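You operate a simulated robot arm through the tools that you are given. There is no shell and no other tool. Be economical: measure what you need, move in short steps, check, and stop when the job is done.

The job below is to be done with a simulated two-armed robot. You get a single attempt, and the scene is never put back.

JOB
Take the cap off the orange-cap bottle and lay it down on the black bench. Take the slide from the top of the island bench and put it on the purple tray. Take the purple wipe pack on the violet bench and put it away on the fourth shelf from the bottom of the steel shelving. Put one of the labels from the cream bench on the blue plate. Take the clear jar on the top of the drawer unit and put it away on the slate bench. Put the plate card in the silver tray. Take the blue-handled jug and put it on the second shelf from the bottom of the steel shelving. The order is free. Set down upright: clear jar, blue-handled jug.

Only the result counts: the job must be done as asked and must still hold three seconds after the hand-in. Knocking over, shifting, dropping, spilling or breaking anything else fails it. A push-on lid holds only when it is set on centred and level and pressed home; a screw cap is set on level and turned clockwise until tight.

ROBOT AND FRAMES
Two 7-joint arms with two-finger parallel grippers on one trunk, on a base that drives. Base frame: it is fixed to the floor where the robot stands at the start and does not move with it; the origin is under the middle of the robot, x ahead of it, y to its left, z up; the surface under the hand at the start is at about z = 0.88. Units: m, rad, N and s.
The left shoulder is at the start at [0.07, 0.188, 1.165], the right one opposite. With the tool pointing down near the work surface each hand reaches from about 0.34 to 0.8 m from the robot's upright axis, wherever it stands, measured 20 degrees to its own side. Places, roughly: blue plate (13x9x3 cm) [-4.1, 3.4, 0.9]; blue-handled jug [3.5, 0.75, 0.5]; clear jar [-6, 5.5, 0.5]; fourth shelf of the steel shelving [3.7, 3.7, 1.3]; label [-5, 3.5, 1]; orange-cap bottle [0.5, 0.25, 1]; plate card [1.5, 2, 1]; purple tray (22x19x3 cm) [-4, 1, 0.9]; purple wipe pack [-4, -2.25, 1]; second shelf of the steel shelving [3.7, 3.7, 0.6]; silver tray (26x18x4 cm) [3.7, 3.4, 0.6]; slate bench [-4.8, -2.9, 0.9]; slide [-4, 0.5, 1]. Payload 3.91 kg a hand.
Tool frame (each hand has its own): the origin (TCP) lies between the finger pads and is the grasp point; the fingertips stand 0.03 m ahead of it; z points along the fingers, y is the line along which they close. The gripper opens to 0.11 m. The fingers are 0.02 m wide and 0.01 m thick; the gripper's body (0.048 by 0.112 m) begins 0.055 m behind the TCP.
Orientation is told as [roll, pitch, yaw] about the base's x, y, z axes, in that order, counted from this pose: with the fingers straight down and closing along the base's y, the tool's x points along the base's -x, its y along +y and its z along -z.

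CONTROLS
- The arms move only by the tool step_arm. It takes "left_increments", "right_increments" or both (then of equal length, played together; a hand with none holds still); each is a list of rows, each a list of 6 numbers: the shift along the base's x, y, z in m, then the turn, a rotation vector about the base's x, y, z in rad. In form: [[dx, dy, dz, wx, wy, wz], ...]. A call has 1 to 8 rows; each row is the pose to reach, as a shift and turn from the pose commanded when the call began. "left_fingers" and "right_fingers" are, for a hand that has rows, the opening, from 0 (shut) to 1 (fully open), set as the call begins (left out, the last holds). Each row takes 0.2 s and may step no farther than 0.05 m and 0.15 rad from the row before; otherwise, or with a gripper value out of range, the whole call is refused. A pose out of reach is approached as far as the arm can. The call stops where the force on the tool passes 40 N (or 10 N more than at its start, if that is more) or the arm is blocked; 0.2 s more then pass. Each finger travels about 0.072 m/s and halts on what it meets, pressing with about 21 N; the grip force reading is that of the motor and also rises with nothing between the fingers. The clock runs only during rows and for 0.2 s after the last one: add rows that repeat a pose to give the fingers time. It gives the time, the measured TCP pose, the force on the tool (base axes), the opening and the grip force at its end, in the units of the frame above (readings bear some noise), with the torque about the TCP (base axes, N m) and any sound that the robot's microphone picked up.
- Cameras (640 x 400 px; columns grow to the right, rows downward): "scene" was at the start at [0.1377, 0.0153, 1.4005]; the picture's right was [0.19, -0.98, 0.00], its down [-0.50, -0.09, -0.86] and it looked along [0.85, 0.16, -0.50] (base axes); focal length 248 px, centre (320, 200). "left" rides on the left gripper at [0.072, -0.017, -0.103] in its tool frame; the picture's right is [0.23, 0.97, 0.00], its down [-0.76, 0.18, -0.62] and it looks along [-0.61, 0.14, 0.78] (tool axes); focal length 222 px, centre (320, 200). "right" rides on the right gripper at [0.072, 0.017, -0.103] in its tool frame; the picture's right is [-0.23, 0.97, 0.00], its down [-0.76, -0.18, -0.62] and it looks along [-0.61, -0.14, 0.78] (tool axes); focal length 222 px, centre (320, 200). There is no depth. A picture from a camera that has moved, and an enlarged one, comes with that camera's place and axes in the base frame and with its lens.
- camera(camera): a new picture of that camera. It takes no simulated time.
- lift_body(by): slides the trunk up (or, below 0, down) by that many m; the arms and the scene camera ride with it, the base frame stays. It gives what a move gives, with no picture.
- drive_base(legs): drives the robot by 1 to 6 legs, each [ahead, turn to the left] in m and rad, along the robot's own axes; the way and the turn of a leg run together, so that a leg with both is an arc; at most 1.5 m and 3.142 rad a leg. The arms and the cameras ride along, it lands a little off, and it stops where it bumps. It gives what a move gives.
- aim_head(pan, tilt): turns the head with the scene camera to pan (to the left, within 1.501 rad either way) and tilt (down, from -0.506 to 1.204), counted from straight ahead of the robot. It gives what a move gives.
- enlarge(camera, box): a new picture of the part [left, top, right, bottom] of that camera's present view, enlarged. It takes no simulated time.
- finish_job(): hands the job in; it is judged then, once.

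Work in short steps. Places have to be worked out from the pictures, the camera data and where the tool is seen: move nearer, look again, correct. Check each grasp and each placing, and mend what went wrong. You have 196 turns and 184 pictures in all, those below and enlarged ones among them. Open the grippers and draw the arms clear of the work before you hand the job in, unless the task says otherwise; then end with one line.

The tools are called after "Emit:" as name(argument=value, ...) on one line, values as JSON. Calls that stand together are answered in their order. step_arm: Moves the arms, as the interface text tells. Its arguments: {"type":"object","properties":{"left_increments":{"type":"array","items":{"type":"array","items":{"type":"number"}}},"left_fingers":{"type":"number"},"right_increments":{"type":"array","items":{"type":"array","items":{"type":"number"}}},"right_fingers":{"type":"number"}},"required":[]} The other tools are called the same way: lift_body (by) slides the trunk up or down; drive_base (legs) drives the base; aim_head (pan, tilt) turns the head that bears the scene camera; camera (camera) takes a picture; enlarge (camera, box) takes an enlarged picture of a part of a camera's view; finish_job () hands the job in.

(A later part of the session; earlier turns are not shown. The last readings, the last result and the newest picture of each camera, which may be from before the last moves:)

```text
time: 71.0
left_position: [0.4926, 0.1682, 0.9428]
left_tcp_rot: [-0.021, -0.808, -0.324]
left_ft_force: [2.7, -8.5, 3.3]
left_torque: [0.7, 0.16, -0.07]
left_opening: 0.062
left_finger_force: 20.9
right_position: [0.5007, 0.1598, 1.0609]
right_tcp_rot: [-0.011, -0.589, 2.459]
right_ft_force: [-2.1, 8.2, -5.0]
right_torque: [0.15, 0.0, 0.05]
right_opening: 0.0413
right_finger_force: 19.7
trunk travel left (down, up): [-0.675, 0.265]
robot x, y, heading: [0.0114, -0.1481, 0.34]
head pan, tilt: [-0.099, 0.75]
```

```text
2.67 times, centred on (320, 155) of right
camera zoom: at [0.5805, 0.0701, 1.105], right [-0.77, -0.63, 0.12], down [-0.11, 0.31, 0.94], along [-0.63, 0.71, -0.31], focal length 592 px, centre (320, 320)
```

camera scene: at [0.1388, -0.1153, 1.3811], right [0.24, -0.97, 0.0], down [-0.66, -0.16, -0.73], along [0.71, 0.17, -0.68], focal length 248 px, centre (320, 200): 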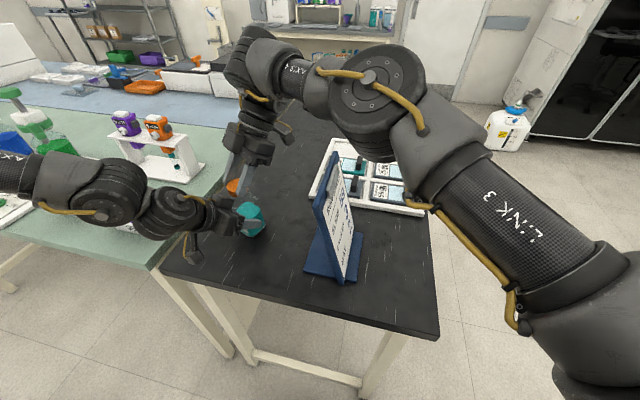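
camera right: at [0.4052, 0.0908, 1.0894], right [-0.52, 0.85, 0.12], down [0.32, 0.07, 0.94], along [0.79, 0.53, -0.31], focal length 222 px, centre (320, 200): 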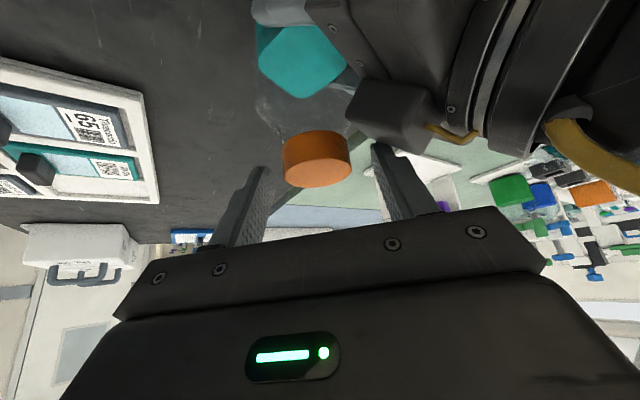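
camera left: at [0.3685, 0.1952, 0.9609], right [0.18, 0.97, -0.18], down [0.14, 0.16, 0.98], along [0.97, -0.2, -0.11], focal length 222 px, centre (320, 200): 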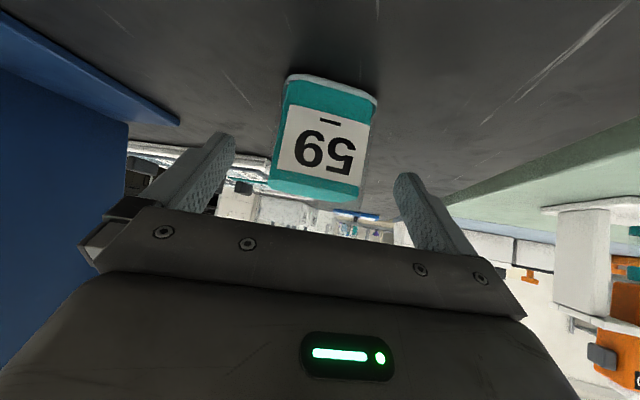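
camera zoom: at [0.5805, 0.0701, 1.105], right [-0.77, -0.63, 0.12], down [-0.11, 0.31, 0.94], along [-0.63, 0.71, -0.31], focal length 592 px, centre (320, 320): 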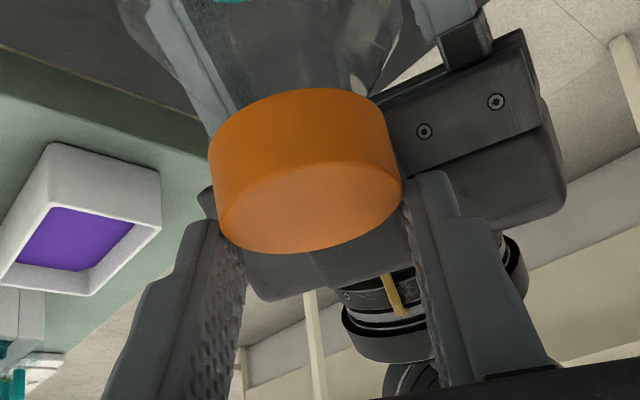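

Still engaged, but the cap seems ~4 mm higher. Forces suggest the cap axis is nearer (0.506, 0.162). Another back-rotation and stroke.

Emit:
step_arm(right_increments=[[0.002, 0.001, -0.005, 0, 0, 0], [0.004, 0.002, -0.009, 0, 0, 0], [0.005, 0.002, -0.009, 0, 0, -0.14], [0.005, 0.002, -0.009, 0, 0, -0.28], [0.005, 0.002, -0.009, 0, 0, -0.42], [0.005, 0.002, -0.009, 0, 0, -0.56], [0.005, 0.002, -0.009, 0, 0, -0.7], [0.005, 0.002, -0.009, 0, 0, -0.84]], right_fingers=0.54)

Emit:
step_arm(right_increments=[[0, 0, 0, 0, 0, -0.14], [0, 0, 0, 0, 0, -0.28], [0, 0, 0, 0, 0, -0.42], [0, 0, 0, 0, 0, -0.56], [0, 0, 0, 0, 0, -0.7], [0, 0, 0, 0, 0, -0.84], [0, 0, 0, 0, 0, -0.98], [0, 0, 0, 0, 0, -1.12]])

Emit:
enlarge(camera="right", box=[200, 80, 440, 230])

```text
time: 72.5
left_position: [0.4931, 0.1744, 0.9406]
left_tcp_rot: [-0.016, -0.8, -0.316]
left_ft_force: [2.6, 5.1, -1.9]
left_torque: [-0.45, 0.2, -0.19]
left_opening: 0.06
left_finger_force: 21.9
right_position: [0.5093, 0.1568, 1.0501]
right_tcp_rot: [-0.009, -0.573, 1.85]
right_ft_force: [-2.7, -6.4, 5.3]
right_torque: [-0.08, 0.26, 0.32]
right_opening: 0.0617
right_finger_force: 2.6
trunk travel left (down, up): [-0.675, 0.265]
robot x, y, heading: [0.0133, -0.1504, 0.338]
head pan, tilt: [-0.099, 0.75]
stopped in row 7 (left hand): the force on the tool passed its limit at 46 N (the readings are from after the stop); the commanded pose is now the measured one
```

```text
time: 73.3
left_position: [0.4916, 0.1789, 0.9395]
left_tcp_rot: [-0.011, -0.801, -0.311]
left_ft_force: [-2.6, 1.6, 3.3]
left_torque: [0.06, 0.14, -0.04]
left_opening: 0.0599
left_finger_force: 20.9
right_position: [0.5092, 0.1549, 1.0494]
right_tcp_rot: [-0.018, -0.569, 1.475]
right_ft_force: [0.0, -2.5, 4.3]
right_torque: [-0.04, 0.09, 0.13]
right_opening: 0.0592
right_finger_force: 0.1
trunk travel left (down, up): [-0.675, 0.265]
robot x, y, heading: [0.0127, -0.149, 0.337]
head pan, tilt: [-0.099, 0.75]
stopped in row 3 (right hand): the force on the tool passed its limit at 45 N (the readings are from after the stop); the commanded pose is now the measured one
```

```text
2.67 times, centred on (320, 155) of right
camera zoom: at [0.4799, 0.0388, 1.0973], right [-0.95, 0.29, 0.11], down [0.2, 0.29, 0.94], along [0.24, 0.91, -0.33], focal length 592 px, centre (320, 320)
```

zoom: 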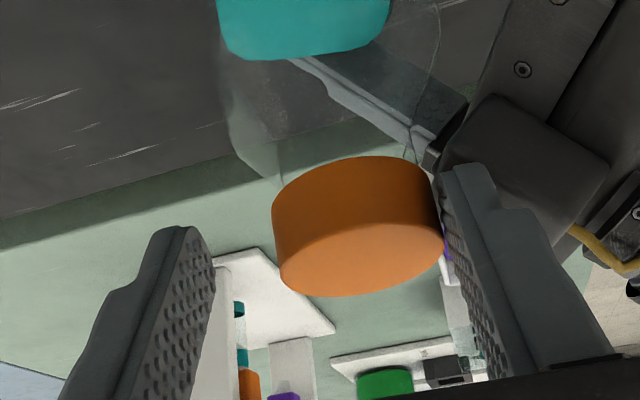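

The bottle got nudged ~1 cm left. Recentre (-7, +5 mm), close at this yaw, and stroke from here.

Emit:
step_arm(right_increments=[[-0.004, 0.003, 0, 0, 0, 0], [-0.007, 0.006, -0.002, 0, 0, 0], [-0.007, 0.006, -0.002, 0, 0, 0]], right_fingers=0)

Emit:
step_arm(right_increments=[[0, 0, 0.0, 0, 0, 0.14], [0, 0, 0.0, 0, 0, 0.28], [0, 0, 0.0, 0, 0, 0.42], [0, 0, 0.001, 0, 0, 0.56], [0, 0, 0.001, 0, 0, 0.7], [0, 0, 0.001, 0, 0, 0.84], [0, 0, 0.001, 0, 0, 0.98], [0, 0, 0.001, 0, 0, 1.12]])

Emit:
step_arm(right_increments=[[0, 0, 0.0, 0, 0, 0.14], [0, 0, 0.0, 0, 0, 0.28], [0, 0, 0.001, 0, 0, 0.42], [0.0, 0, 0.001, 0, 0, 0.56]])

Emit:
enlarge(camera="right", box=[200, 80, 440, 230])

```text
time: 74.1
left_position: [0.4942, 0.1804, 0.94]
left_tcp_rot: [-0.007, -0.798, -0.312]
left_ft_force: [-4.6, 18.9, 3.9]
left_torque: [-0.81, -0.57, 0.08]
left_opening: 0.0599
left_finger_force: 21.2
right_position: [0.5038, 0.16, 1.0474]
right_tcp_rot: [-0.019, -0.568, 1.473]
right_ft_force: [7.9, -18.1, 10.9]
right_torque: [-0.3, -0.47, -0.15]
right_opening: 0.0403
right_finger_force: 20.7
trunk travel left (down, up): [-0.675, 0.265]
robot x, y, heading: [0.0091, -0.1511, 0.335]
head pan, tilt: [-0.099, 0.75]
```

```text
time: 75.9
left_position: [0.4919, 0.1749, 0.9378]
left_tcp_rot: [-0.013, -0.796, -0.316]
left_ft_force: [-32.7, -21.6, -2.6]
left_torque: [1.34, -2.25, 0.07]
left_opening: 0.062
left_finger_force: 21.3
right_position: [0.5056, 0.1592, 1.0487]
right_tcp_rot: [-0.023, -0.559, 2.596]
right_ft_force: [30.6, 19.3, 8.8]
right_torque: [0.66, -0.74, -0.84]
right_opening: 0.0403
right_finger_force: 20.8
trunk travel left (down, up): [-0.675, 0.265]
robot x, y, heading: [0.0106, -0.1458, 0.333]
head pan, tilt: [-0.099, 0.75]
```

```text
time: 76.9
left_position: [0.4941, 0.1763, 0.94]
left_tcp_rot: [-0.01, -0.8, -0.313]
left_ft_force: [-5.4, -23.4, -12.8]
left_torque: [1.53, -0.13, -0.11]
left_opening: 0.07
left_finger_force: 21.2
right_position: [0.5073, 0.1491, 1.0431]
right_tcp_rot: [-0.018, -0.567, -3.125]
right_ft_force: [3.8, 22.1, 15.4]
right_torque: [0.89, 0.0, -0.29]
right_opening: 0.0411
right_finger_force: 20.9
right hand out of reach, approached as far as the arm can: row 4
trunk travel left (down, up): [-0.675, 0.265]
robot x, y, heading: [0.0128, -0.1504, 0.341]
head pan, tilt: [-0.099, 0.75]
```

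```text
2.67 times, centred on (320, 155) of right
camera zoom: at [0.6246, 0.1308, 1.0907], right [-0.19, -0.98, 0.11], down [-0.31, 0.16, 0.94], along [-0.93, 0.14, -0.33], focal length 592 px, centre (320, 320)
```

zoom: 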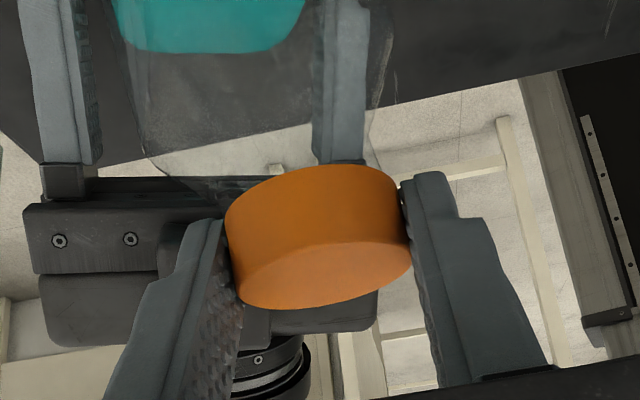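

Left opening has grown to 0.070 (bottle twisting a bit in the grip). Test a lift again.

Emit:
step_arm(right_increments=[[0, 0.003, 0.005, 0, 0, 0], [0, 0.005, 0.012, 0, 0, 0], [0, 0.005, 0.018, 0, 0, 0]])

Emit:
enlarge(camera="right", box=[200, 80, 440, 230])

Emit:
enlarge(camera="scene", box=[192, 140, 320, 220])

```text
time: 77.7
left_position: [0.4939, 0.1795, 0.9399]
left_tcp_rot: [-0.01, -0.802, -0.309]
left_ft_force: [2.1, -7.3, 3.9]
left_torque: [0.67, 0.06, -0.04]
left_opening: 0.0699
left_finger_force: 21.2
right_position: [0.511, 0.1475, 1.057]
right_tcp_rot: [-0.015, -0.57, -3.129]
right_ft_force: [-2.5, 9.2, -2.0]
right_torque: [0.18, 0.05, 0.01]
right_opening: 0.0409
right_finger_force: 20.8
right hand out of reach, approached as far as the arm can: row 1, 2, 3
trunk travel left (down, up): [-0.675, 0.265]
robot x, y, heading: [0.014, -0.1497, 0.343]
head pan, tilt: [-0.099, 0.75]
```

```text
2.67 times, centred on (320, 155) of right
camera zoom: at [0.629, 0.1285, 1.1046], right [-0.19, -0.98, 0.11], down [-0.31, 0.17, 0.94], along [-0.93, 0.14, -0.33], focal length 592 px, centre (320, 320)
```

zoom: 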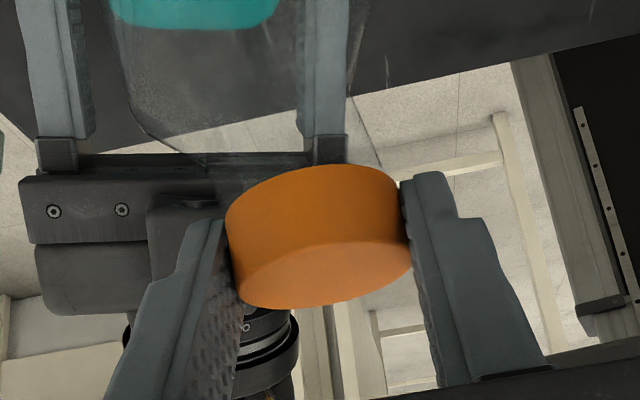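

```text
5.00 times, centred on (256, 180) of scene
camera zoom: at [0.1379, -0.1145, 1.3812], right [0.24, -0.97, 0.0], down [-0.66, -0.16, -0.73], along [0.71, 0.17, -0.68], focal length 1242 px, centre (640, 300)
```

zoom: 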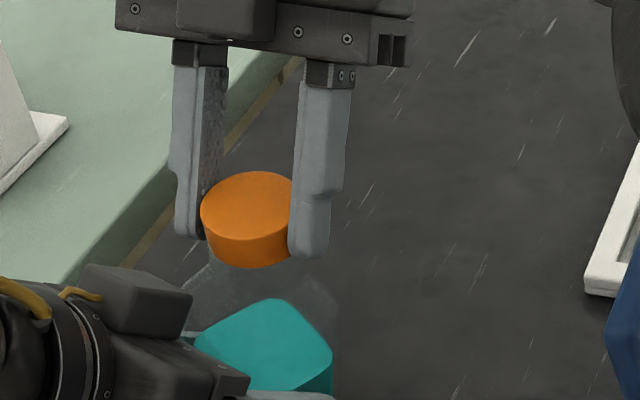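

The cap now rises with the hand at almost no force — it's free. Lift it higher and bring it back toward the right.

Emit:
step_arm(right_increments=[[0.0, 0, 0.02, 0, 0, 0], [0, 0, 0.04, 0, 0, -0.02], [0, -0.01, 0.05, 0, 0, -0.14], [0.0, -0.02, 0.06, 0, 0, -0.28], [0, -0.03, 0.06, 0, 0, -0.42], [0, -0.04, 0.06, 0, 0, -0.56], [0, -0.045, 0.06, 0, 0, -0.7]])

Emit:
camera(camera="scene")

Emit:
enlarge(camera="scene", box=[192, 140, 320, 220])

```text
time: 79.3
left_position: [0.4928, 0.1772, 0.9387]
left_tcp_rot: [-0.011, -0.8, -0.31]
left_ft_force: [0.0, 0.4, -2.3]
left_torque: [0.01, 0.02, 0.02]
left_opening: 0.0598
left_finger_force: 20.5
right_position: [0.5122, 0.1007, 1.1186]
right_tcp_rot: [-0.015, -0.568, 2.454]
right_ft_force: [0.3, -0.4, 0.6]
right_torque: [0.0, -0.04, -0.01]
right_opening: 0.0408
right_finger_force: 20.8
right hand out of reach, approached as far as the arm can: row 1
trunk travel left (down, up): [-0.675, 0.265]
robot x, y, heading: [0.0127, -0.1473, 0.341]
head pan, tilt: [-0.099, 0.75]
```

```text
125 pictures are left
camera scene: at [0.1382, -0.1152, 1.3811], right [0.24, -0.97, 0.0], down [-0.66, -0.16, -0.73], along [0.71, 0.17, -0.68], focal length 248 px, centre (320, 200)
```

scene: 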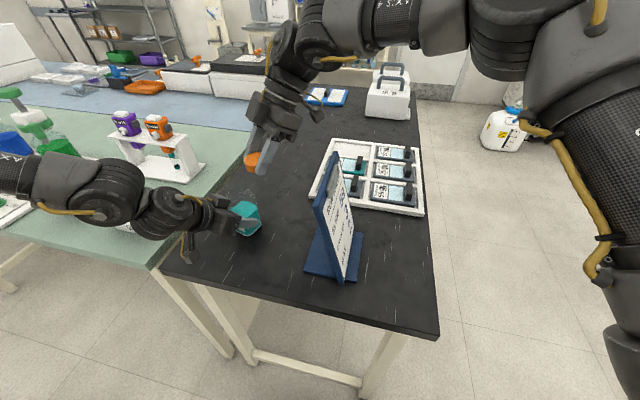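

```text
5.00 times, centred on (256, 180) of scene
camera zoom: at [0.1382, -0.1152, 1.3811], right [0.24, -0.97, 0.0], down [-0.66, -0.16, -0.73], along [0.71, 0.17, -0.68], focal length 1242 px, centre (640, 300)
```

zoom: 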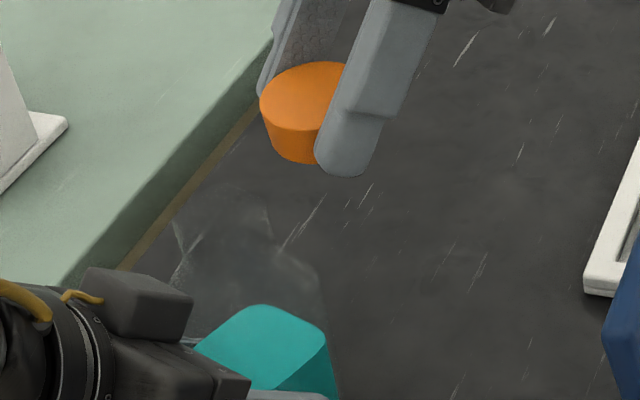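

Cap is off and held level. Lower it onto a free patch of the black bench at about (0.57, 0.09).

Emit:
step_arm(right_increments=[[0.02, 0, -0.02, 0, 0, 0], [0.04, -0.005, -0.05, 0, 0, 0], [0.055, -0.01, -0.09, 0, 0, 0], [0.058, -0.01, -0.13, 0, 0, 0], [0.058, -0.01, -0.165, 0, 0, 0], [0.058, -0.01, -0.19, 0, 0, 0]])

Emit:
enlarge(camera="scene", box=[220, 140, 380, 240])

```text
time: 80.7
left_position: [0.4947, 0.1782, 0.9384]
left_tcp_rot: [-0.012, -0.798, -0.309]
left_ft_force: [0.6, 0.4, -3.3]
left_torque: [0.03, 0.02, -0.01]
left_opening: 0.0598
left_finger_force: 21.0
right_position: [0.57, 0.0903, 0.9274]
right_tcp_rot: [-0.015, -0.567, 2.453]
right_ft_force: [0.3, 0.7, 0.1]
right_torque: [0.03, 0.04, -0.01]
right_opening: 0.0404
right_finger_force: 21.0
trunk travel left (down, up): [-0.675, 0.265]
robot x, y, heading: [0.0068, -0.1491, 0.342]
head pan, tilt: [-0.099, 0.75]
```

```text
4.00 times, centred on (300, 190) of scene
camera zoom: at [0.1388, -0.1143, 1.3811], right [0.24, -0.97, 0.0], down [-0.66, -0.16, -0.73], along [0.71, 0.17, -0.68], focal length 994 px, centre (400, 240)
```

zoom: 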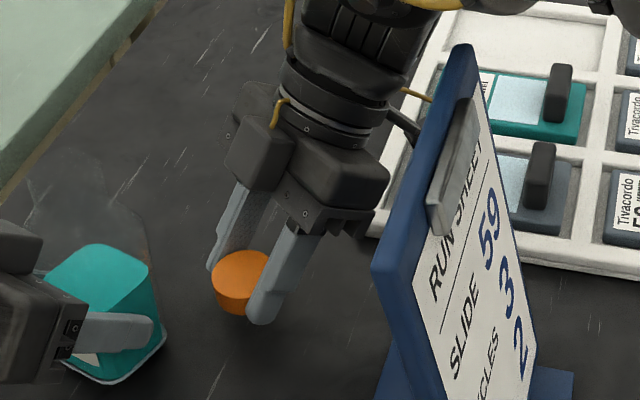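

Clear of the stand. Lower to contact in small steps.

Emit:
step_arm(right_increments=[[0, 0, -0.006, 0, 0, 0], [0, 0, -0.012, 0, 0, 0], [0, 0, -0.017, 0, 0, 0], [0, 0, -0.02, 0, 0, 0]])

```text
time: 81.7
left_position: [0.491, 0.177, 0.9407]
left_tcp_rot: [-0.009, -0.802, -0.314]
left_ft_force: [-0.7, -0.4, -3.2]
left_torque: [0.03, 0.06, -0.01]
left_opening: 0.0599
left_finger_force: 21.1
right_position: [0.5683, 0.0895, 0.9118]
right_tcp_rot: [-0.024, -0.569, 2.457]
right_ft_force: [1.3, -4.0, 25.1]
right_torque: [-0.47, 0.5, 0.34]
right_opening: 0.0402
right_finger_force: 21.0
trunk travel left (down, up): [-0.675, 0.265]
robot x, y, heading: [0.0149, -0.1477, 0.333]
head pan, tilt: [-0.099, 0.75]
```

Contact. Release the cap and lift the right hand straight up; release the bottle with the left and back it out.

Emit:
step_arm(right_increments=[[0, 0, 0.003, 0, 0, 0], [0, 0, 0.003, 0, 0, 0], [0, 0, 0.003, 0, 0, 0], [0, 0, 0.02, 0, 0, 0], [0, 0, 0.06, 0, 0, 0], [0, 0, 0.1, 0, 0, 0], [0, 0, 0.14, 0, 0, 0], [0, 0, 0.18, 0, 0, 0]], right_fingers=0.75, left_increments=[[0, 0, 0, 0, 0, 0], [0, 0, 0, 0, 0, 0], [0, 0, 0, 0, 0, 0], [0, 0, 0, 0, 0, 0], [-0.02, 0.006, 0.02, 0, 0, 0], [-0.045, 0.013, 0.045, 0, 0, 0], [-0.07, 0.02, 0.075, 0, 0, 0], [-0.1, 0.03, 0.11, 0, 0, 0]], left_fingers=1)

Emit:
camera(camera="scene")

```text
time: 83.5
left_position: [0.3899, 0.2064, 1.0513]
left_tcp_rot: [-0.008, -0.801, -0.31]
left_ft_force: [-0.8, -0.1, 0.0]
left_torque: [0.0, 0.0, 0.06]
left_opening: 0.1101
left_finger_force: 0.1
right_position: [0.5668, 0.0915, 1.0882]
right_tcp_rot: [-0.019, -0.566, 2.456]
right_ft_force: [-0.1, 0.4, 0.4]
right_torque: [0.0, -0.07, -0.02]
right_opening: 0.0823
right_finger_force: 0.0
trunk travel left (down, up): [-0.675, 0.265]
robot x, y, heading: [0.0122, -0.1505, 0.34]
head pan, tilt: [-0.099, 0.75]
```

```text
122 pictures are left
camera scene: at [0.1331, -0.1153, 1.3816], right [0.24, -0.97, 0.0], down [-0.66, -0.16, -0.73], along [0.71, 0.17, -0.68], focal length 248 px, centre (320, 200)
```

scene: 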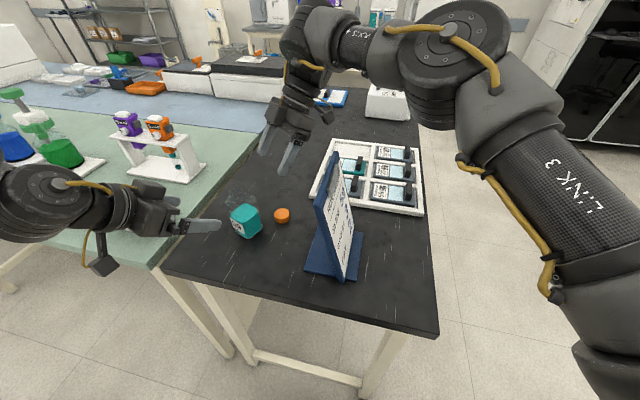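

Cap rests on the bench and the bottle is upright. Now fold both arms back to neutral carry poses.

Emit:
step_arm(right_increments=[[-0.01, 0, 0.04, 0, 0, 0], [-0.02, 0, 0.08, -0.04, -0.05, 0], [-0.04, 0, 0.12, -0.1, -0.13, 0], [-0.06, -0.02, 0.14, -0.16, -0.21, 0], [-0.08, -0.04, 0.15, -0.23, -0.29, 0], [-0.1, -0.06, 0.16, -0.3, -0.37, 0], [-0.12, -0.08, 0.16, -0.358, -0.438, 0], [-0.14, -0.1, 0.16, -0.358, -0.438, 0]], left_increments=[[-0.01, 0.01, 0.04, 0, 0, 0], [-0.01, 0.02, 0.08, 0.03, 0.1, 0], [-0.01, 0.03, 0.12, 0.07, 0.23, 0], [-0.01, 0.04, 0.15, 0.11, 0.36, 0], [-0.01, 0.05, 0.17, 0.15, 0.49, 0], [-0.01, 0.06, 0.17, 0.19, 0.6, 0], [-0.01, 0.07, 0.17, 0.22, 0.7, 0], [-0.01, 0.08, 0.17, 0.244, 0.762, 0]])

Emit:
step_arm(right_increments=[[0, 0, 0, 0, 0, -0.14], [0, 0, 0, 0, 0, -0.28], [0, 0, 0, 0, 0, -0.42], [0, 0, 0, 0, 0, -0.56], [0, 0, 0, 0, 0, -0.7], [0, 0, 0, 0, 0, -0.84], [0, 0, 0, 0, 0, -0.98], [0, 0, 0, 0, 0, -1.12]], left_increments=[[0, 0, 0, 0, 0, 0.13], [0, 0, 0, 0, 0, 0.26], [0, 0, 0, 0, 0, 0.39], [0, 0, 0, 0, 0, 0.52], [0, 0, 0, 0, 0, 0.65], [0, 0, 0, 0, 0, 0.65], [0, 0, 0, 0, 0, 0.65], [0, 0, 0, 0, 0, 0.65]])

Emit:
step_arm(right_increments=[[0, -0.01, 0, 0, 0, -0.14], [0, -0.02, 0, 0, 0, -0.28], [0, -0.03, 0, 0, 0, -0.42], [0, -0.04, 0, 0, 0, -0.56], [0, -0.05, 0, 0, 0, -0.7], [0, -0.06, 0, 0, 0, -0.84], [0, -0.07, 0, 0, 0, -0.98]])

Emit:
aim_head(pan=0, tilt=0.3)

Emit:
camera(camera="scene")

```text
time: 85.3
left_position: [0.353, 0.2921, 1.1952]
left_tcp_rot: [-0.012, -0.005, -0.313]
left_ft_force: [-0.2, -0.2, -0.9]
left_torque: [0.04, 0.03, -0.01]
left_opening: 0.1102
left_finger_force: 0.1
left hand out of reach, approached as far as the arm can: row 7, 8
right_position: [0.4289, -0.0123, 1.2493]
right_tcp_rot: [-0.019, -0.003, 2.453]
right_ft_force: [-0.9, -0.2, 0.6]
right_torque: [0.0, 0.01, -0.01]
right_opening: 0.0826
right_finger_force: 0.0
trunk travel left (down, up): [-0.675, 0.265]
robot x, y, heading: [0.0122, -0.15, 0.342]
head pan, tilt: [-0.099, 0.75]
```

```text
time: 87.1
left_position: [0.3535, 0.2928, 1.1922]
left_tcp_rot: [-0.011, 0.002, 0.338]
left_ft_force: [-1.0, 1.3, -0.4]
left_torque: [0.02, -0.01, -0.02]
left_opening: 0.1099
left_finger_force: 0.1
right_position: [0.4294, -0.0092, 1.2474]
right_tcp_rot: [-0.014, -0.002, 1.332]
right_ft_force: [-0.8, -0.3, 0.8]
right_torque: [-0.03, 0.03, 0.02]
right_opening: 0.0824
right_finger_force: 0.1
trunk travel left (down, up): [-0.675, 0.265]
robot x, y, heading: [0.0107, -0.1494, 0.337]
head pan, tilt: [-0.099, 0.75]
```

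```text
time: 88.7
left_position: [0.3532, 0.2929, 1.1937]
left_tcp_rot: [-0.011, 0.001, 0.338]
left_ft_force: [-0.7, 0.1, -0.9]
left_torque: [0.02, 0.01, -0.04]
left_opening: 0.1102
left_finger_force: 0.0
right_position: [0.431, -0.0778, 1.2476]
right_tcp_rot: [-0.017, -0.001, 0.352]
right_ft_force: [-1.2, -0.8, -0.1]
right_torque: [0.04, -0.01, 0.0]
right_opening: 0.0827
right_finger_force: 0.2
trunk travel left (down, up): [-0.675, 0.265]
robot x, y, heading: [0.0113, -0.1521, 0.341]
head pan, tilt: [-0.099, 0.75]
```

```text
time: 89.6
left_position: [0.3547, 0.2926, 1.193]
left_tcp_rot: [-0.012, 0.002, 0.338]
left_ft_force: [-0.1, 0.2, -0.2]
left_torque: [-0.02, -0.04, 0.0]
left_opening: 0.11
left_finger_force: 0.1
right_position: [0.4307, -0.0777, 1.2485]
right_tcp_rot: [-0.016, -0.003, 0.354]
right_ft_force: [0.2, 0.8, 0.4]
right_torque: [-0.01, 0.01, -0.01]
right_opening: 0.0826
right_finger_force: 0.1
trunk travel left (down, up): [-0.675, 0.265]
robot x, y, heading: [0.0132, -0.1508, 0.338]
head pan, tilt: [0.0, 0.3]
```

```text
121 pictures are left
camera scene: at [0.1454, -0.1032, 1.4214], right [0.33, -0.94, 0.0], down [-0.28, -0.1, -0.95], along [0.9, 0.32, -0.3], focal length 248 px, centre (320, 200)
```

scene: 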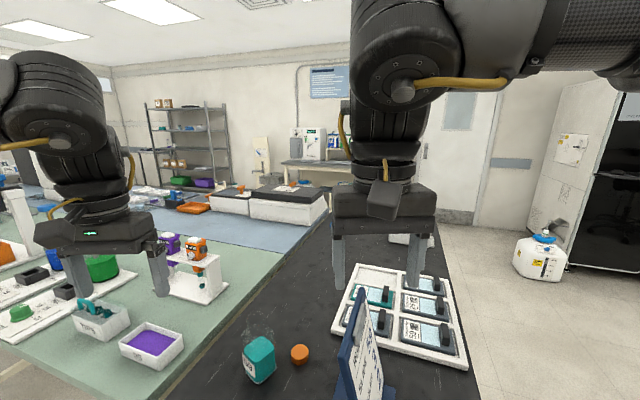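

Now I need a map of the room. Raise the trunk and look left.

Emit:
lift_body(by=0.26)

Emit:
aim_head(pan=0.35, tilt=0.35)

Emit:
camera(camera="scene")

Emit:
aim_head(pan=1.2, tilt=0.35)

Emit:
camera(camera="scene")

```text
time: 92.3
left_position: [0.3532, 0.2945, 1.4526]
left_tcp_rot: [-0.012, 0.001, 0.339]
left_ft_force: [-0.7, 0.6, 0.0]
left_torque: [0.0, -0.02, 0.02]
left_opening: 0.1101
left_finger_force: 0.0
right_position: [0.4318, -0.0786, 1.5075]
right_tcp_rot: [-0.017, -0.001, 0.355]
right_ft_force: [0.5, 0.0, -0.1]
right_torque: [0.01, 0.0, 0.0]
right_opening: 0.0827
right_finger_force: 0.0
trunk travel left (down, up): [-0.935, 0.005]
robot x, y, heading: [0.0072, -0.15, 0.335]
head pan, tilt: [0.0, 0.3]
```

```text
time: 93.1
left_position: [0.354, 0.2931, 1.4531]
left_tcp_rot: [-0.011, 0.002, 0.338]
left_ft_force: [-0.1, 0.6, 0.5]
left_torque: [-0.02, 0.03, 0.0]
left_opening: 0.11
left_finger_force: 0.0
right_position: [0.4305, -0.0777, 1.5075]
right_tcp_rot: [-0.017, -0.001, 0.355]
right_ft_force: [0.5, 0.2, -0.3]
right_torque: [0.04, -0.03, 0.0]
right_opening: 0.0825
right_finger_force: 0.0
trunk travel left (down, up): [-0.935, 0.005]
robot x, y, heading: [0.0112, -0.1467, 0.337]
head pan, tilt: [0.351, 0.351]
```

```text
120 pictures are left
camera scene: at [0.1293, -0.075, 1.6768], right [0.63, -0.77, 0.0], down [-0.27, -0.22, -0.94], along [0.73, 0.6, -0.34], focal length 248 px, centre (320, 200)
```

scene: 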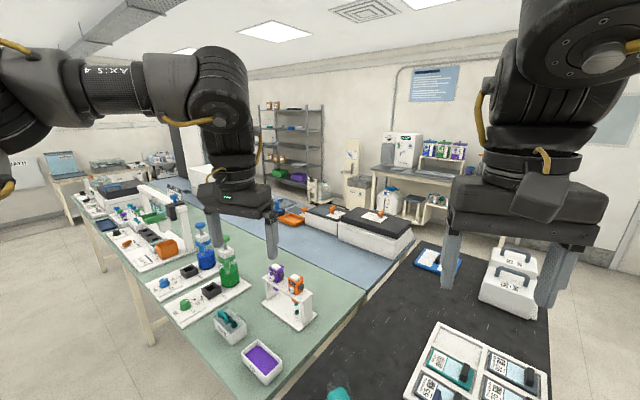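

```text
time: 94.3
left_position: [0.3547, 0.293, 1.4525]
left_tcp_rot: [-0.013, 0.004, 0.34]
left_ft_force: [-0.2, 0.7, -0.6]
left_torque: [-0.01, 0.02, -0.02]
left_opening: 0.1102
left_finger_force: 0.1
right_position: [0.431, -0.0776, 1.5075]
right_tcp_rot: [-0.017, -0.002, 0.354]
right_ft_force: [-0.3, -0.2, -0.1]
right_torque: [0.02, 0.0, -0.03]
right_opening: 0.0825
right_finger_force: 0.1
trunk travel left (down, up): [-0.935, 0.005]
robot x, y, heading: [0.0119, -0.145, 0.338]
head pan, tilt: [1.201, 0.351]
```

```text
119 pictures are left
camera scene: at [0.0604, -0.0412, 1.6768], right [1.0, -0.03, 0.0], down [-0.01, -0.34, -0.94], along [0.03, 0.94, -0.34], focal length 248 px, centre (320, 200)
```

scene: 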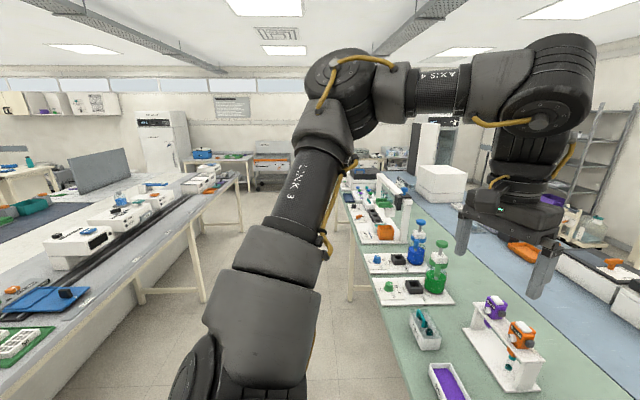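

The aisle is clear on the left; the western half needs a look. I'll do the west jobs first, then bring the wipe pack east. Back off, turn around and look west.

Emit:
drive_base(legs=[[-0.35, 0], [0, 2.8]])

Emit:
aim_head(pan=0.5, tilt=0.3)

Emit:
camera(camera="scene")

Emit:
aim_head(pan=-0.5, tilt=0.3)

Emit:
camera(camera="scene")

```text
time: 103.2
left_position: [-0.7879, -0.5712, 1.4517]
left_tcp_rot: [-0.012, 0.002, -3.132]
left_ft_force: [-0.2, -0.1, 0.0]
left_torque: [0.01, -0.01, 0.01]
left_opening: 0.1101
left_finger_force: 0.0
right_position: [-0.7418, -0.1957, 1.5075]
right_tcp_rot: [-0.019, -0.002, -3.116]
right_ft_force: [0.7, -0.4, 0.5]
right_torque: [0.01, 0.0, 0.01]
right_opening: 0.0826
right_finger_force: 0.0
trunk travel left (down, up): [-0.935, 0.005]
robot x, y, heading: [-0.3209, -0.2645, -3.135]
head pan, tilt: [1.201, 0.351]
```

```text
time: 104.2
left_position: [-0.7894, -0.5712, 1.4534]
left_tcp_rot: [-0.013, 0.001, -3.133]
left_ft_force: [0.8, 0.2, -0.5]
left_torque: [0.0, 0.0, 0.02]
left_opening: 0.1098
left_finger_force: 0.1
right_position: [-0.7407, -0.1949, 1.5078]
right_tcp_rot: [-0.016, -0.001, -3.117]
right_ft_force: [0.3, 0.0, 0.2]
right_torque: [0.02, -0.04, 0.05]
right_opening: 0.0824
right_finger_force: 0.0
trunk travel left (down, up): [-0.935, 0.005]
robot x, y, heading: [-0.3228, -0.2641, -3.135]
head pan, tilt: [0.499, 0.3]
```

```text
118 pictures are left
camera scene: at [-0.4537, -0.3118, 1.6815], right [-0.49, 0.87, 0.0], down [0.26, 0.14, -0.96], along [-0.83, -0.46, -0.3], focal length 248 px, centre (320, 200)
```

scene: 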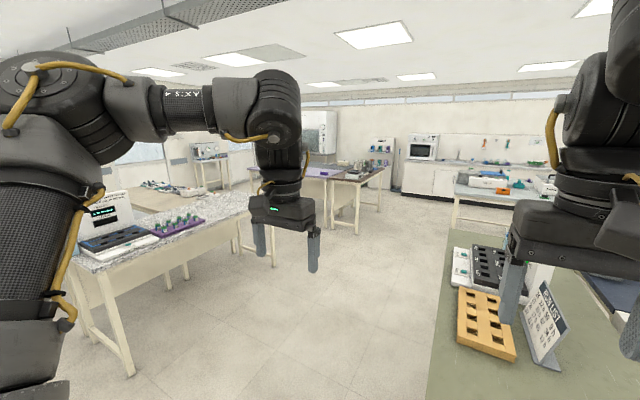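

```text
time: 105.5
left_position: [-0.7896, -0.5705, 1.4527]
left_tcp_rot: [-0.011, 0.003, -3.133]
left_ft_force: [-0.5, 0.0, -0.7]
left_torque: [-0.01, 0.01, -0.01]
left_opening: 0.11
left_finger_force: 0.1
right_position: [-0.7413, -0.1955, 1.5072]
right_tcp_rot: [-0.017, -0.001, -3.117]
right_ft_force: [-0.8, -1.0, -0.6]
right_torque: [0.01, 0.0, -0.01]
right_opening: 0.0825
right_finger_force: 0.1
trunk travel left (down, up): [-0.935, 0.005]
robot x, y, heading: [-0.3187, -0.2621, -3.133]
head pan, tilt: [-0.499, 0.3]
```

```text
117 pictures are left
camera scene: at [-0.4545, -0.2223, 1.6815], right [0.47, 0.88, 0.0], down [0.26, -0.14, -0.96], along [-0.84, 0.45, -0.3], focal length 248 px, centre (320, 200)
```

scene: 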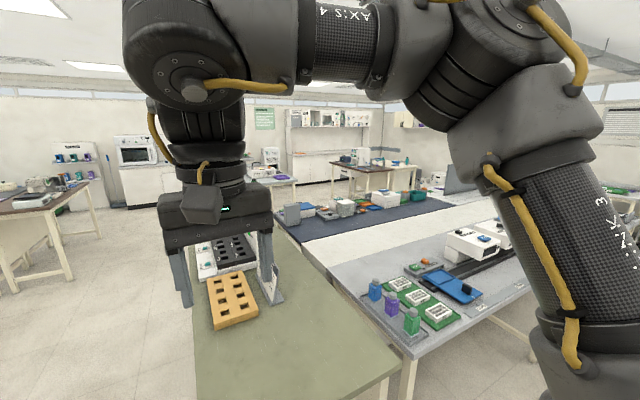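

The corridor at y ≈ -1 runs west between the benches. Drive along it to about x = -3.2 and look around.

Emit:
drive_base(legs=[[0, 0.75], [1.05, 0], [0, -0.75], [1.5, 0], [0.65, 0]])

Emit:
aim_head(pan=-0.7, tilt=0.4)

Emit:
camera(camera="scene")

Emit:
aim_head(pan=0.6, tilt=0.4)

Emit:
camera(camera="scene")

```text
time: 125.2
left_position: [-3.7168, -1.3181, 1.454]
left_tcp_rot: [-0.013, 0.001, -3.12]
left_ft_force: [0.4, -0.7, 0.5]
left_torque: [0.01, 0.01, 0.0]
left_opening: 0.1098
left_finger_force: 0.0
right_position: [-3.673, -0.9419, 1.5086]
right_tcp_rot: [-0.019, -0.004, -3.104]
right_ft_force: [0.6, -0.6, 0.1]
right_torque: [0.0, 0.0, -0.02]
right_opening: 0.0822
right_finger_force: 0.0
trunk travel left (down, up): [-0.935, 0.005]
robot x, y, heading: [-3.2515, -1.0023, -3.119]
head pan, tilt: [-0.499, 0.3]
```

```text
time: 125.9
left_position: [-3.7179, -1.3193, 1.4534]
left_tcp_rot: [-0.013, 0.0, -3.118]
left_ft_force: [1.0, 0.7, 0.4]
left_torque: [0.0, 0.0, -0.01]
left_opening: 0.1099
left_finger_force: 0.0
right_position: [-3.6757, -0.9412, 1.5073]
right_tcp_rot: [-0.016, -0.001, -3.102]
right_ft_force: [0.0, 0.4, -0.2]
right_torque: [0.03, -0.02, -0.01]
right_opening: 0.0825
right_finger_force: 0.1
trunk travel left (down, up): [-0.935, 0.005]
robot x, y, heading: [-3.2561, -1.0035, -3.12]
head pan, tilt: [-0.7, 0.4]
```

```text
116 pictures are left
camera scene: at [-3.3784, -0.9494, 1.6724], right [0.63, 0.78, 0.0], down [0.3, -0.24, -0.92], along [-0.72, 0.58, -0.39], focal length 248 px, centre (320, 200)
```

scene: 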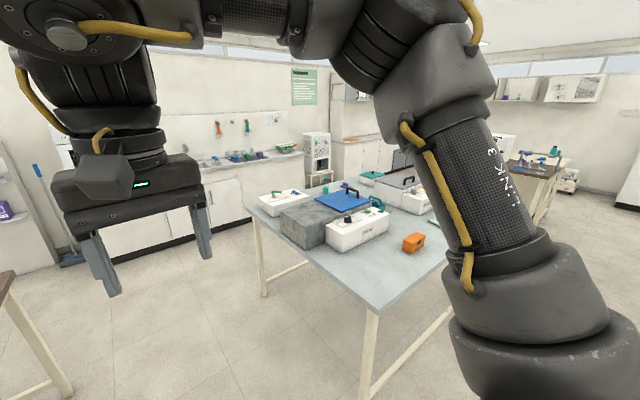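

```text
time: 127.4
left_position: [-3.7192, -1.3186, 1.4534]
left_tcp_rot: [-0.012, 0.003, -3.119]
left_ft_force: [-1.0, 0.2, 0.5]
left_torque: [-0.02, -0.01, 0.01]
left_opening: 0.1101
left_finger_force: 0.1
right_position: [-3.6758, -0.9408, 1.5079]
right_tcp_rot: [-0.019, -0.001, -3.104]
right_ft_force: [0.5, 0.9, -0.1]
right_torque: [0.0, 0.0, -0.01]
right_opening: 0.0825
right_finger_force: 0.1
trunk travel left (down, up): [-0.935, 0.005]
robot x, y, heading: [-3.2524, -1.0031, -3.12]
head pan, tilt: [0.6, 0.4]
```

```text
115 pictures are left
camera scene: at [-3.3824, -1.0615, 1.6723], right [-0.58, 0.81, 0.0], down [0.32, 0.23, -0.92], along [-0.75, -0.54, -0.39], focal length 248 px, centre (320, 200)
```

scene: 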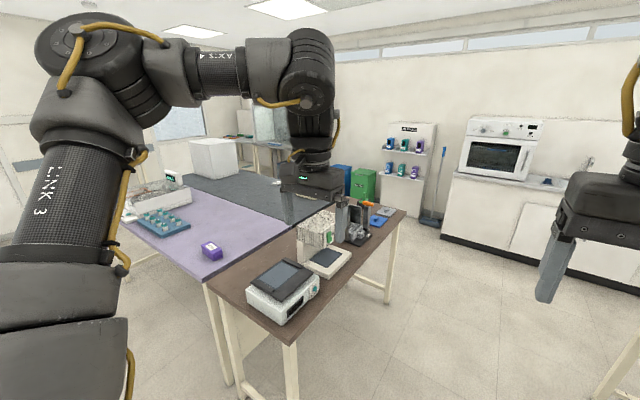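

Wipe pack, violet/slate benches and the island bench are visible. Drive up the aisle east of the island bench and face it.

Emit:
drive_base(legs=[[0.05, 0], [0, -1.571], [1.5, 0], [0.2, 0], [0, 1.571]])

Emit:
aim_head(pan=0, tilt=0.8)

Emit:
camera(camera="scene")

```text
time: 144.2
left_position: [-3.7855, 0.3804, 1.4532]
left_tcp_rot: [-0.01, 0.0, -3.108]
left_ft_force: [-0.1, 0.0, 0.0]
left_torque: [-0.01, -0.03, -0.03]
left_opening: 0.1099
left_finger_force: 0.1
right_position: [-3.7459, 0.7578, 1.508]
right_tcp_rot: [-0.015, -0.001, -3.094]
right_ft_force: [0.0, 0.1, 1.0]
right_torque: [0.02, 0.01, 0.0]
right_opening: 0.0823
right_finger_force: 0.0
trunk travel left (down, up): [-0.935, 0.005]
robot x, y, heading: [-3.3248, 0.6952, -3.109]
head pan, tilt: [0.6, 0.4]
```

```text
time: 145.2
left_position: [-3.7834, 0.3785, 1.4531]
left_tcp_rot: [-0.011, 0.003, -3.108]
left_ft_force: [-0.2, 0.6, 0.6]
left_torque: [-0.03, -0.02, 0.0]
left_opening: 0.1099
left_finger_force: 0.0
right_position: [-3.7454, 0.7564, 1.5072]
right_tcp_rot: [-0.018, -0.002, -3.094]
right_ft_force: [-0.8, -0.2, 1.4]
right_torque: [-0.01, 0.01, 0.0]
right_opening: 0.0825
right_finger_force: 0.0
trunk travel left (down, up): [-0.935, 0.005]
robot x, y, heading: [-3.3226, 0.7012, -3.111]
head pan, tilt: [0.0, 0.799]
```

```text
114 pictures are left
camera scene: at [-3.4562, 0.6916, 1.6372], right [-0.03, 1.0, 0.0], down [0.72, 0.02, -0.7], along [-0.7, -0.02, -0.72], focal length 248 px, centre (320, 200)
```

scene: 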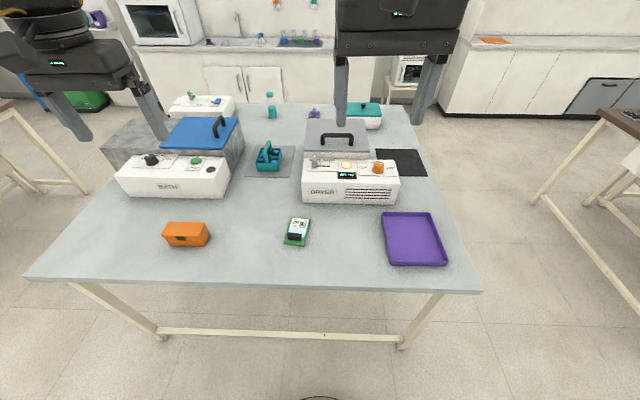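

Tray and slide are in view. Zoom on the slide.

Emit:
enlarge(camera="scene", box=[256, 200, 352, 260])

```text
6.67 times, centred on (304, 230) of scene
camera zoom: at [-3.4562, 0.6916, 1.6372], right [-0.03, 1.0, 0.0], down [0.72, 0.02, -0.7], along [-0.7, -0.02, -0.72], focal length 1656 px, centre (427, 0)
```

zoom: 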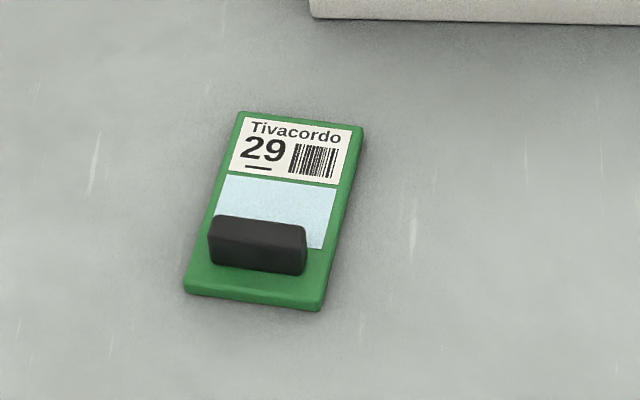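

It's a slide carrier with a black grip block at about (-3.982, 0.586). I'll use the right arm, closing along the carrier's long axis. Move the base up, lower the trunk, and yaw the right hand.

Emit:
drive_base(legs=[[0.09, 0.1]])

Emit:
lift_body(by=-0.26)

Emit:
step_arm(right_increments=[[0, 0, 0, 0, 0, 0.14], [0, 0, 0, 0, 0, 0.28], [0, 0, 0, 0, 0, 0.42], [-0.01, -0.01, 0, 0, 0, 0.56], [-0.02, -0.02, 0, 0, 0, 0.7], [-0.03, -0.03, 0, 0, 0, 0.84], [-0.05, -0.05, 0, 0, 0, 0.98], [-0.07, -0.06, 0, 0, 0, 1.12]], right_fingers=0.6)

```text
time: 146.3
left_position: [-3.8227, 0.3291, 1.4585]
left_tcp_rot: [-0.01, -0.013, -3.007]
left_ft_force: [-0.4, -0.1, 0.3]
left_torque: [0.01, -0.02, -0.03]
left_opening: 0.11
left_finger_force: 0.1
right_position: [-3.8245, 0.7105, 1.5132]
right_tcp_rot: [-0.013, -0.017, -2.988]
right_ft_force: [0.6, -0.1, 0.4]
right_torque: [-0.07, -0.03, -0.03]
right_opening: 0.0828
right_finger_force: 0.1
trunk travel left (down, up): [-0.935, 0.005]
robot x, y, heading: [-3.4112, 0.6908, -3.005]
head pan, tilt: [0.0, 0.799]
```

```text
time: 149.0
left_position: [-3.8287, 0.3263, 1.197]
left_tcp_rot: [-0.013, -0.007, -3.007]
left_ft_force: [-0.4, 0.4, -0.1]
left_torque: [-0.01, -0.01, 0.02]
left_opening: 0.11
left_finger_force: 0.1
right_position: [-3.8304, 0.706, 1.2514]
right_tcp_rot: [-0.018, -0.008, -2.987]
right_ft_force: [0.2, -0.3, -0.3]
right_torque: [0.0, 0.01, -0.01]
right_opening: 0.0826
right_finger_force: 0.0
trunk travel left (down, up): [-0.675, 0.265]
robot x, y, heading: [-3.4158, 0.6899, -3.003]
head pan, tilt: [0.0, 0.799]
```

```text
time: 150.8
left_position: [-3.829, 0.3245, 1.1959]
left_tcp_rot: [-0.012, -0.005, -3.006]
left_ft_force: [-1.1, 0.3, 0.4]
left_torque: [0.01, 0.0, -0.01]
left_opening: 0.1102
left_finger_force: 0.2
right_position: [-3.901, 0.6453, 1.2511]
right_tcp_rot: [-0.015, -0.01, -1.867]
right_ft_force: [-0.4, -1.1, 0.6]
right_torque: [-0.01, -0.01, 0.02]
right_opening: 0.0661
right_finger_force: 0.1
trunk travel left (down, up): [-0.675, 0.265]
robot x, y, heading: [-3.4145, 0.6933, -3.007]
head pan, tilt: [0.0, 0.799]
```

Finish the yaw and come down above the block, then look with the hand camera.

Emit:
step_arm(right_increments=[[-0.02, -0.015, -0.03, 0, 0, 0.1], [-0.04, -0.03, -0.06, 0, 0, 0.2], [-0.06, -0.045, -0.1, 0, 0, 0.2], [-0.075, -0.055, -0.14, 0, 0, 0.2], [-0.081, -0.059, -0.18, 0, 0, 0.2], [-0.081, -0.059, -0.22, 0, 0, 0.2], [-0.081, -0.059, -0.26, 0, 0, 0.2]])

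Emit:
camera(camera="right")

Emit:
enlarge(camera="scene", box=[224, 180, 384, 280])

```text
time: 152.4
left_position: [-3.8312, 0.3258, 1.1962]
left_tcp_rot: [-0.01, -0.005, -3.004]
left_ft_force: [0.0, 0.9, 0.6]
left_torque: [0.0, -0.01, -0.01]
left_opening: 0.1099
left_finger_force: 0.0
right_position: [-3.9814, 0.5898, 0.9921]
right_tcp_rot: [-0.016, -0.008, -1.666]
right_ft_force: [0.3, 0.1, -0.3]
right_torque: [0.01, 0.02, 0.01]
right_opening: 0.0662
right_finger_force: 0.0
trunk travel left (down, up): [-0.675, 0.265]
robot x, y, heading: [-3.4175, 0.6899, -3.0]
head pan, tilt: [0.0, 0.799]
```

```text
112 pictures are left
camera right: at [-3.956, 0.6588, 1.095], right [0.95, -0.32, -0.01], down [-0.24, -0.74, 0.63], along [-0.21, -0.6, -0.77], focal length 222 px, centre (320, 200)
```

right: 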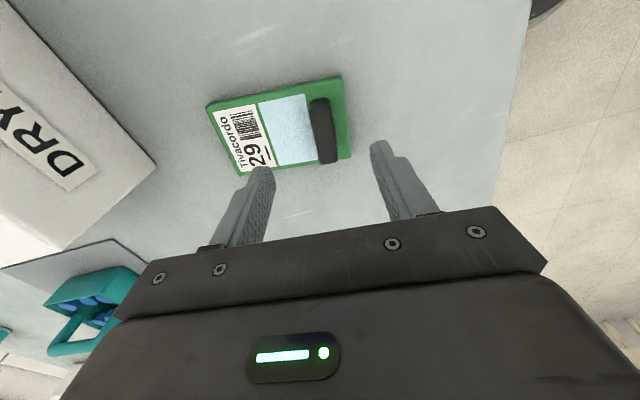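

```text
4.00 times, centred on (304, 230) of scene
camera zoom: at [-3.5458, 0.6707, 1.3771], right [-0.14, 0.99, 0.0], down [0.71, 0.1, -0.7], along [-0.69, -0.09, -0.72], focal length 994 px, centre (384, 80)
```

zoom: 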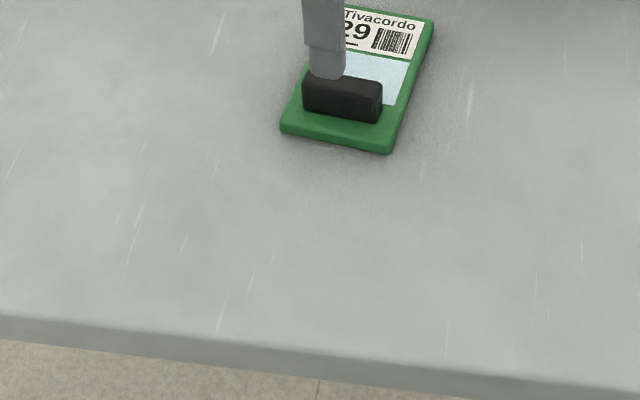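

Block at (-3.980, 0.586), between the fingers. Descend to TCP z ≈ 0.924 and close.

Emit:
step_arm(right_increments=[[0, -0.003, -0.03, 0, 0, 0], [0, -0.003, -0.055, 0, 0, 0], [0, -0.003, -0.068, 0, 0, 0]])

Emit:
step_arm(right_increments=[[0, 0, 0, 0, 0, 0], [0, 0, 0, 0, 0, 0], [0, 0, 0, 0, 0, 0], [0, 0, 0, 0, 0, 0]], right_fingers=0)

Emit:
camera(camera="right")

```text
time: 153.2
left_position: [-3.8286, 0.3274, 1.1972]
left_tcp_rot: [-0.012, -0.005, -3.005]
left_ft_force: [0.5, 0.0, 0.3]
left_torque: [0.01, 0.0, -0.03]
left_opening: 0.1098
left_finger_force: 0.1
right_position: [-3.9827, 0.5853, 0.9247]
right_tcp_rot: [-0.017, -0.009, -1.667]
right_ft_force: [0.9, -0.1, 0.3]
right_torque: [0.01, -0.03, -0.01]
right_opening: 0.0659
right_finger_force: 0.1
trunk travel left (down, up): [-0.675, 0.265]
robot x, y, heading: [-3.4134, 0.6897, -3.004]
head pan, tilt: [0.0, 0.799]
```

```text
time: 154.2
left_position: [-3.8294, 0.3261, 1.1957]
left_tcp_rot: [-0.013, -0.007, -3.004]
left_ft_force: [0.1, 0.0, 0.1]
left_torque: [0.0, 0.01, -0.01]
left_opening: 0.1096
left_finger_force: 0.0
right_position: [-3.9815, 0.5861, 0.9249]
right_tcp_rot: [-0.017, -0.009, -1.667]
right_ft_force: [1.3, 0.2, -0.4]
right_torque: [0.0, -0.09, 0.05]
right_opening: 0.0174
right_finger_force: 21.2
trunk travel left (down, up): [-0.675, 0.265]
robot x, y, heading: [-3.412, 0.6917, -3.004]
head pan, tilt: [0.0, 0.799]
```

```text
110 pictures are left
camera right: at [-3.9559, 0.6551, 1.0264], right [0.95, -0.32, -0.01], down [-0.24, -0.74, 0.63], along [-0.21, -0.6, -0.77], focal length 222 px, centre (320, 200)
```

right: 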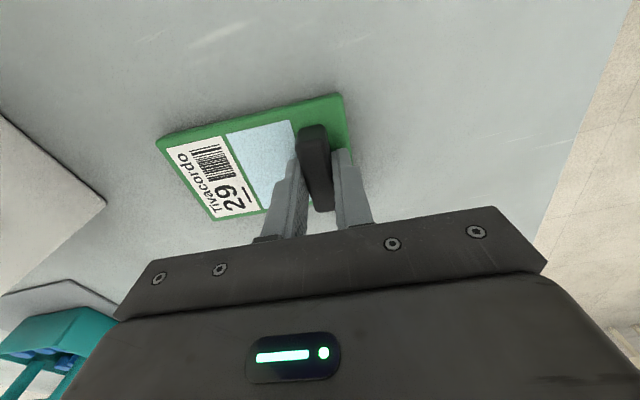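

Gripped (17 mm block). Lift and carry over to the purple tray.

Emit:
step_arm(right_increments=[[0, 0, 0.04, 0, 0, 0], [0, 0, 0.08, 0, 0, 0], [0, 0.03, 0.11, 0, 0, 0], [0, 0.08, 0.11, 0, 0, 0], [0.008, 0.125, 0.11, 0, 0, 0], [0.016, 0.17, 0.11, 0, 0, 0], [0.024, 0.215, 0.11, 0, 0, 0], [0.032, 0.26, 0.11, 0, 0, 0]])

Emit:
step_arm(right_increments=[[0, 0.045, 0, 0, 0, 0], [0, 0.09, 0, 0, 0, 0], [0, 0.135, 0, 0, 0, 0], [0, 0.155, -0.02, 0, 0, 0]])

Emit:
camera(camera="scene")

```text
time: 156.0
left_position: [-3.8291, 0.3287, 1.1973]
left_tcp_rot: [-0.01, -0.005, -3.004]
left_ft_force: [-0.4, 0.4, -0.2]
left_torque: [-0.01, 0.05, -0.01]
left_opening: 0.1099
left_finger_force: 0.1
right_position: [-3.9468, 0.8484, 1.0333]
right_tcp_rot: [-0.017, -0.013, -1.666]
right_ft_force: [1.0, 0.0, -0.3]
right_torque: [-0.07, -0.05, -0.01]
right_opening: 0.0175
right_finger_force: 20.4
trunk travel left (down, up): [-0.675, 0.265]
robot x, y, heading: [-3.4133, 0.6934, -3.004]
head pan, tilt: [0.0, 0.799]
```

```text
time: 157.0
left_position: [-3.8306, 0.3281, 1.198]
left_tcp_rot: [-0.013, -0.004, -3.005]
left_ft_force: [-0.2, 0.1, -1.0]
left_torque: [-0.02, 0.0, 0.01]
left_opening: 0.11
left_finger_force: 0.0
right_position: [-3.9505, 1.0015, 1.014]
right_tcp_rot: [-0.016, -0.01, -1.667]
right_ft_force: [1.0, 0.3, -2.5]
right_torque: [-0.03, -0.03, -0.02]
right_opening: 0.0174
right_finger_force: 20.8
trunk travel left (down, up): [-0.675, 0.265]
robot x, y, heading: [-3.4158, 0.6937, -3.007]
head pan, tilt: [0.0, 0.799]
```

```text
109 pictures are left
camera scene: at [-3.5453, 0.6731, 1.3771], right [-0.14, 0.99, 0.0], down [0.71, 0.1, -0.7], along [-0.69, -0.1, -0.72], focal length 248 px, centre (320, 200)
```

scene: 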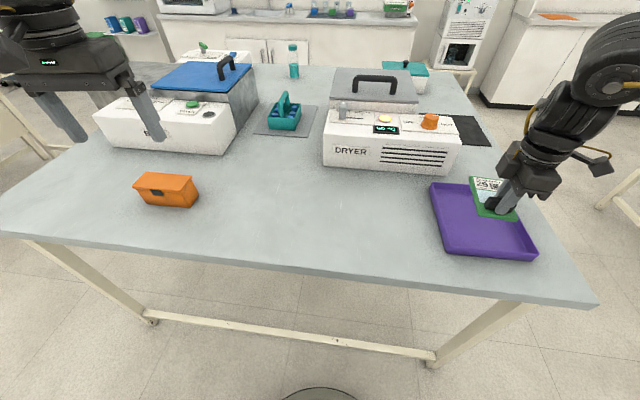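

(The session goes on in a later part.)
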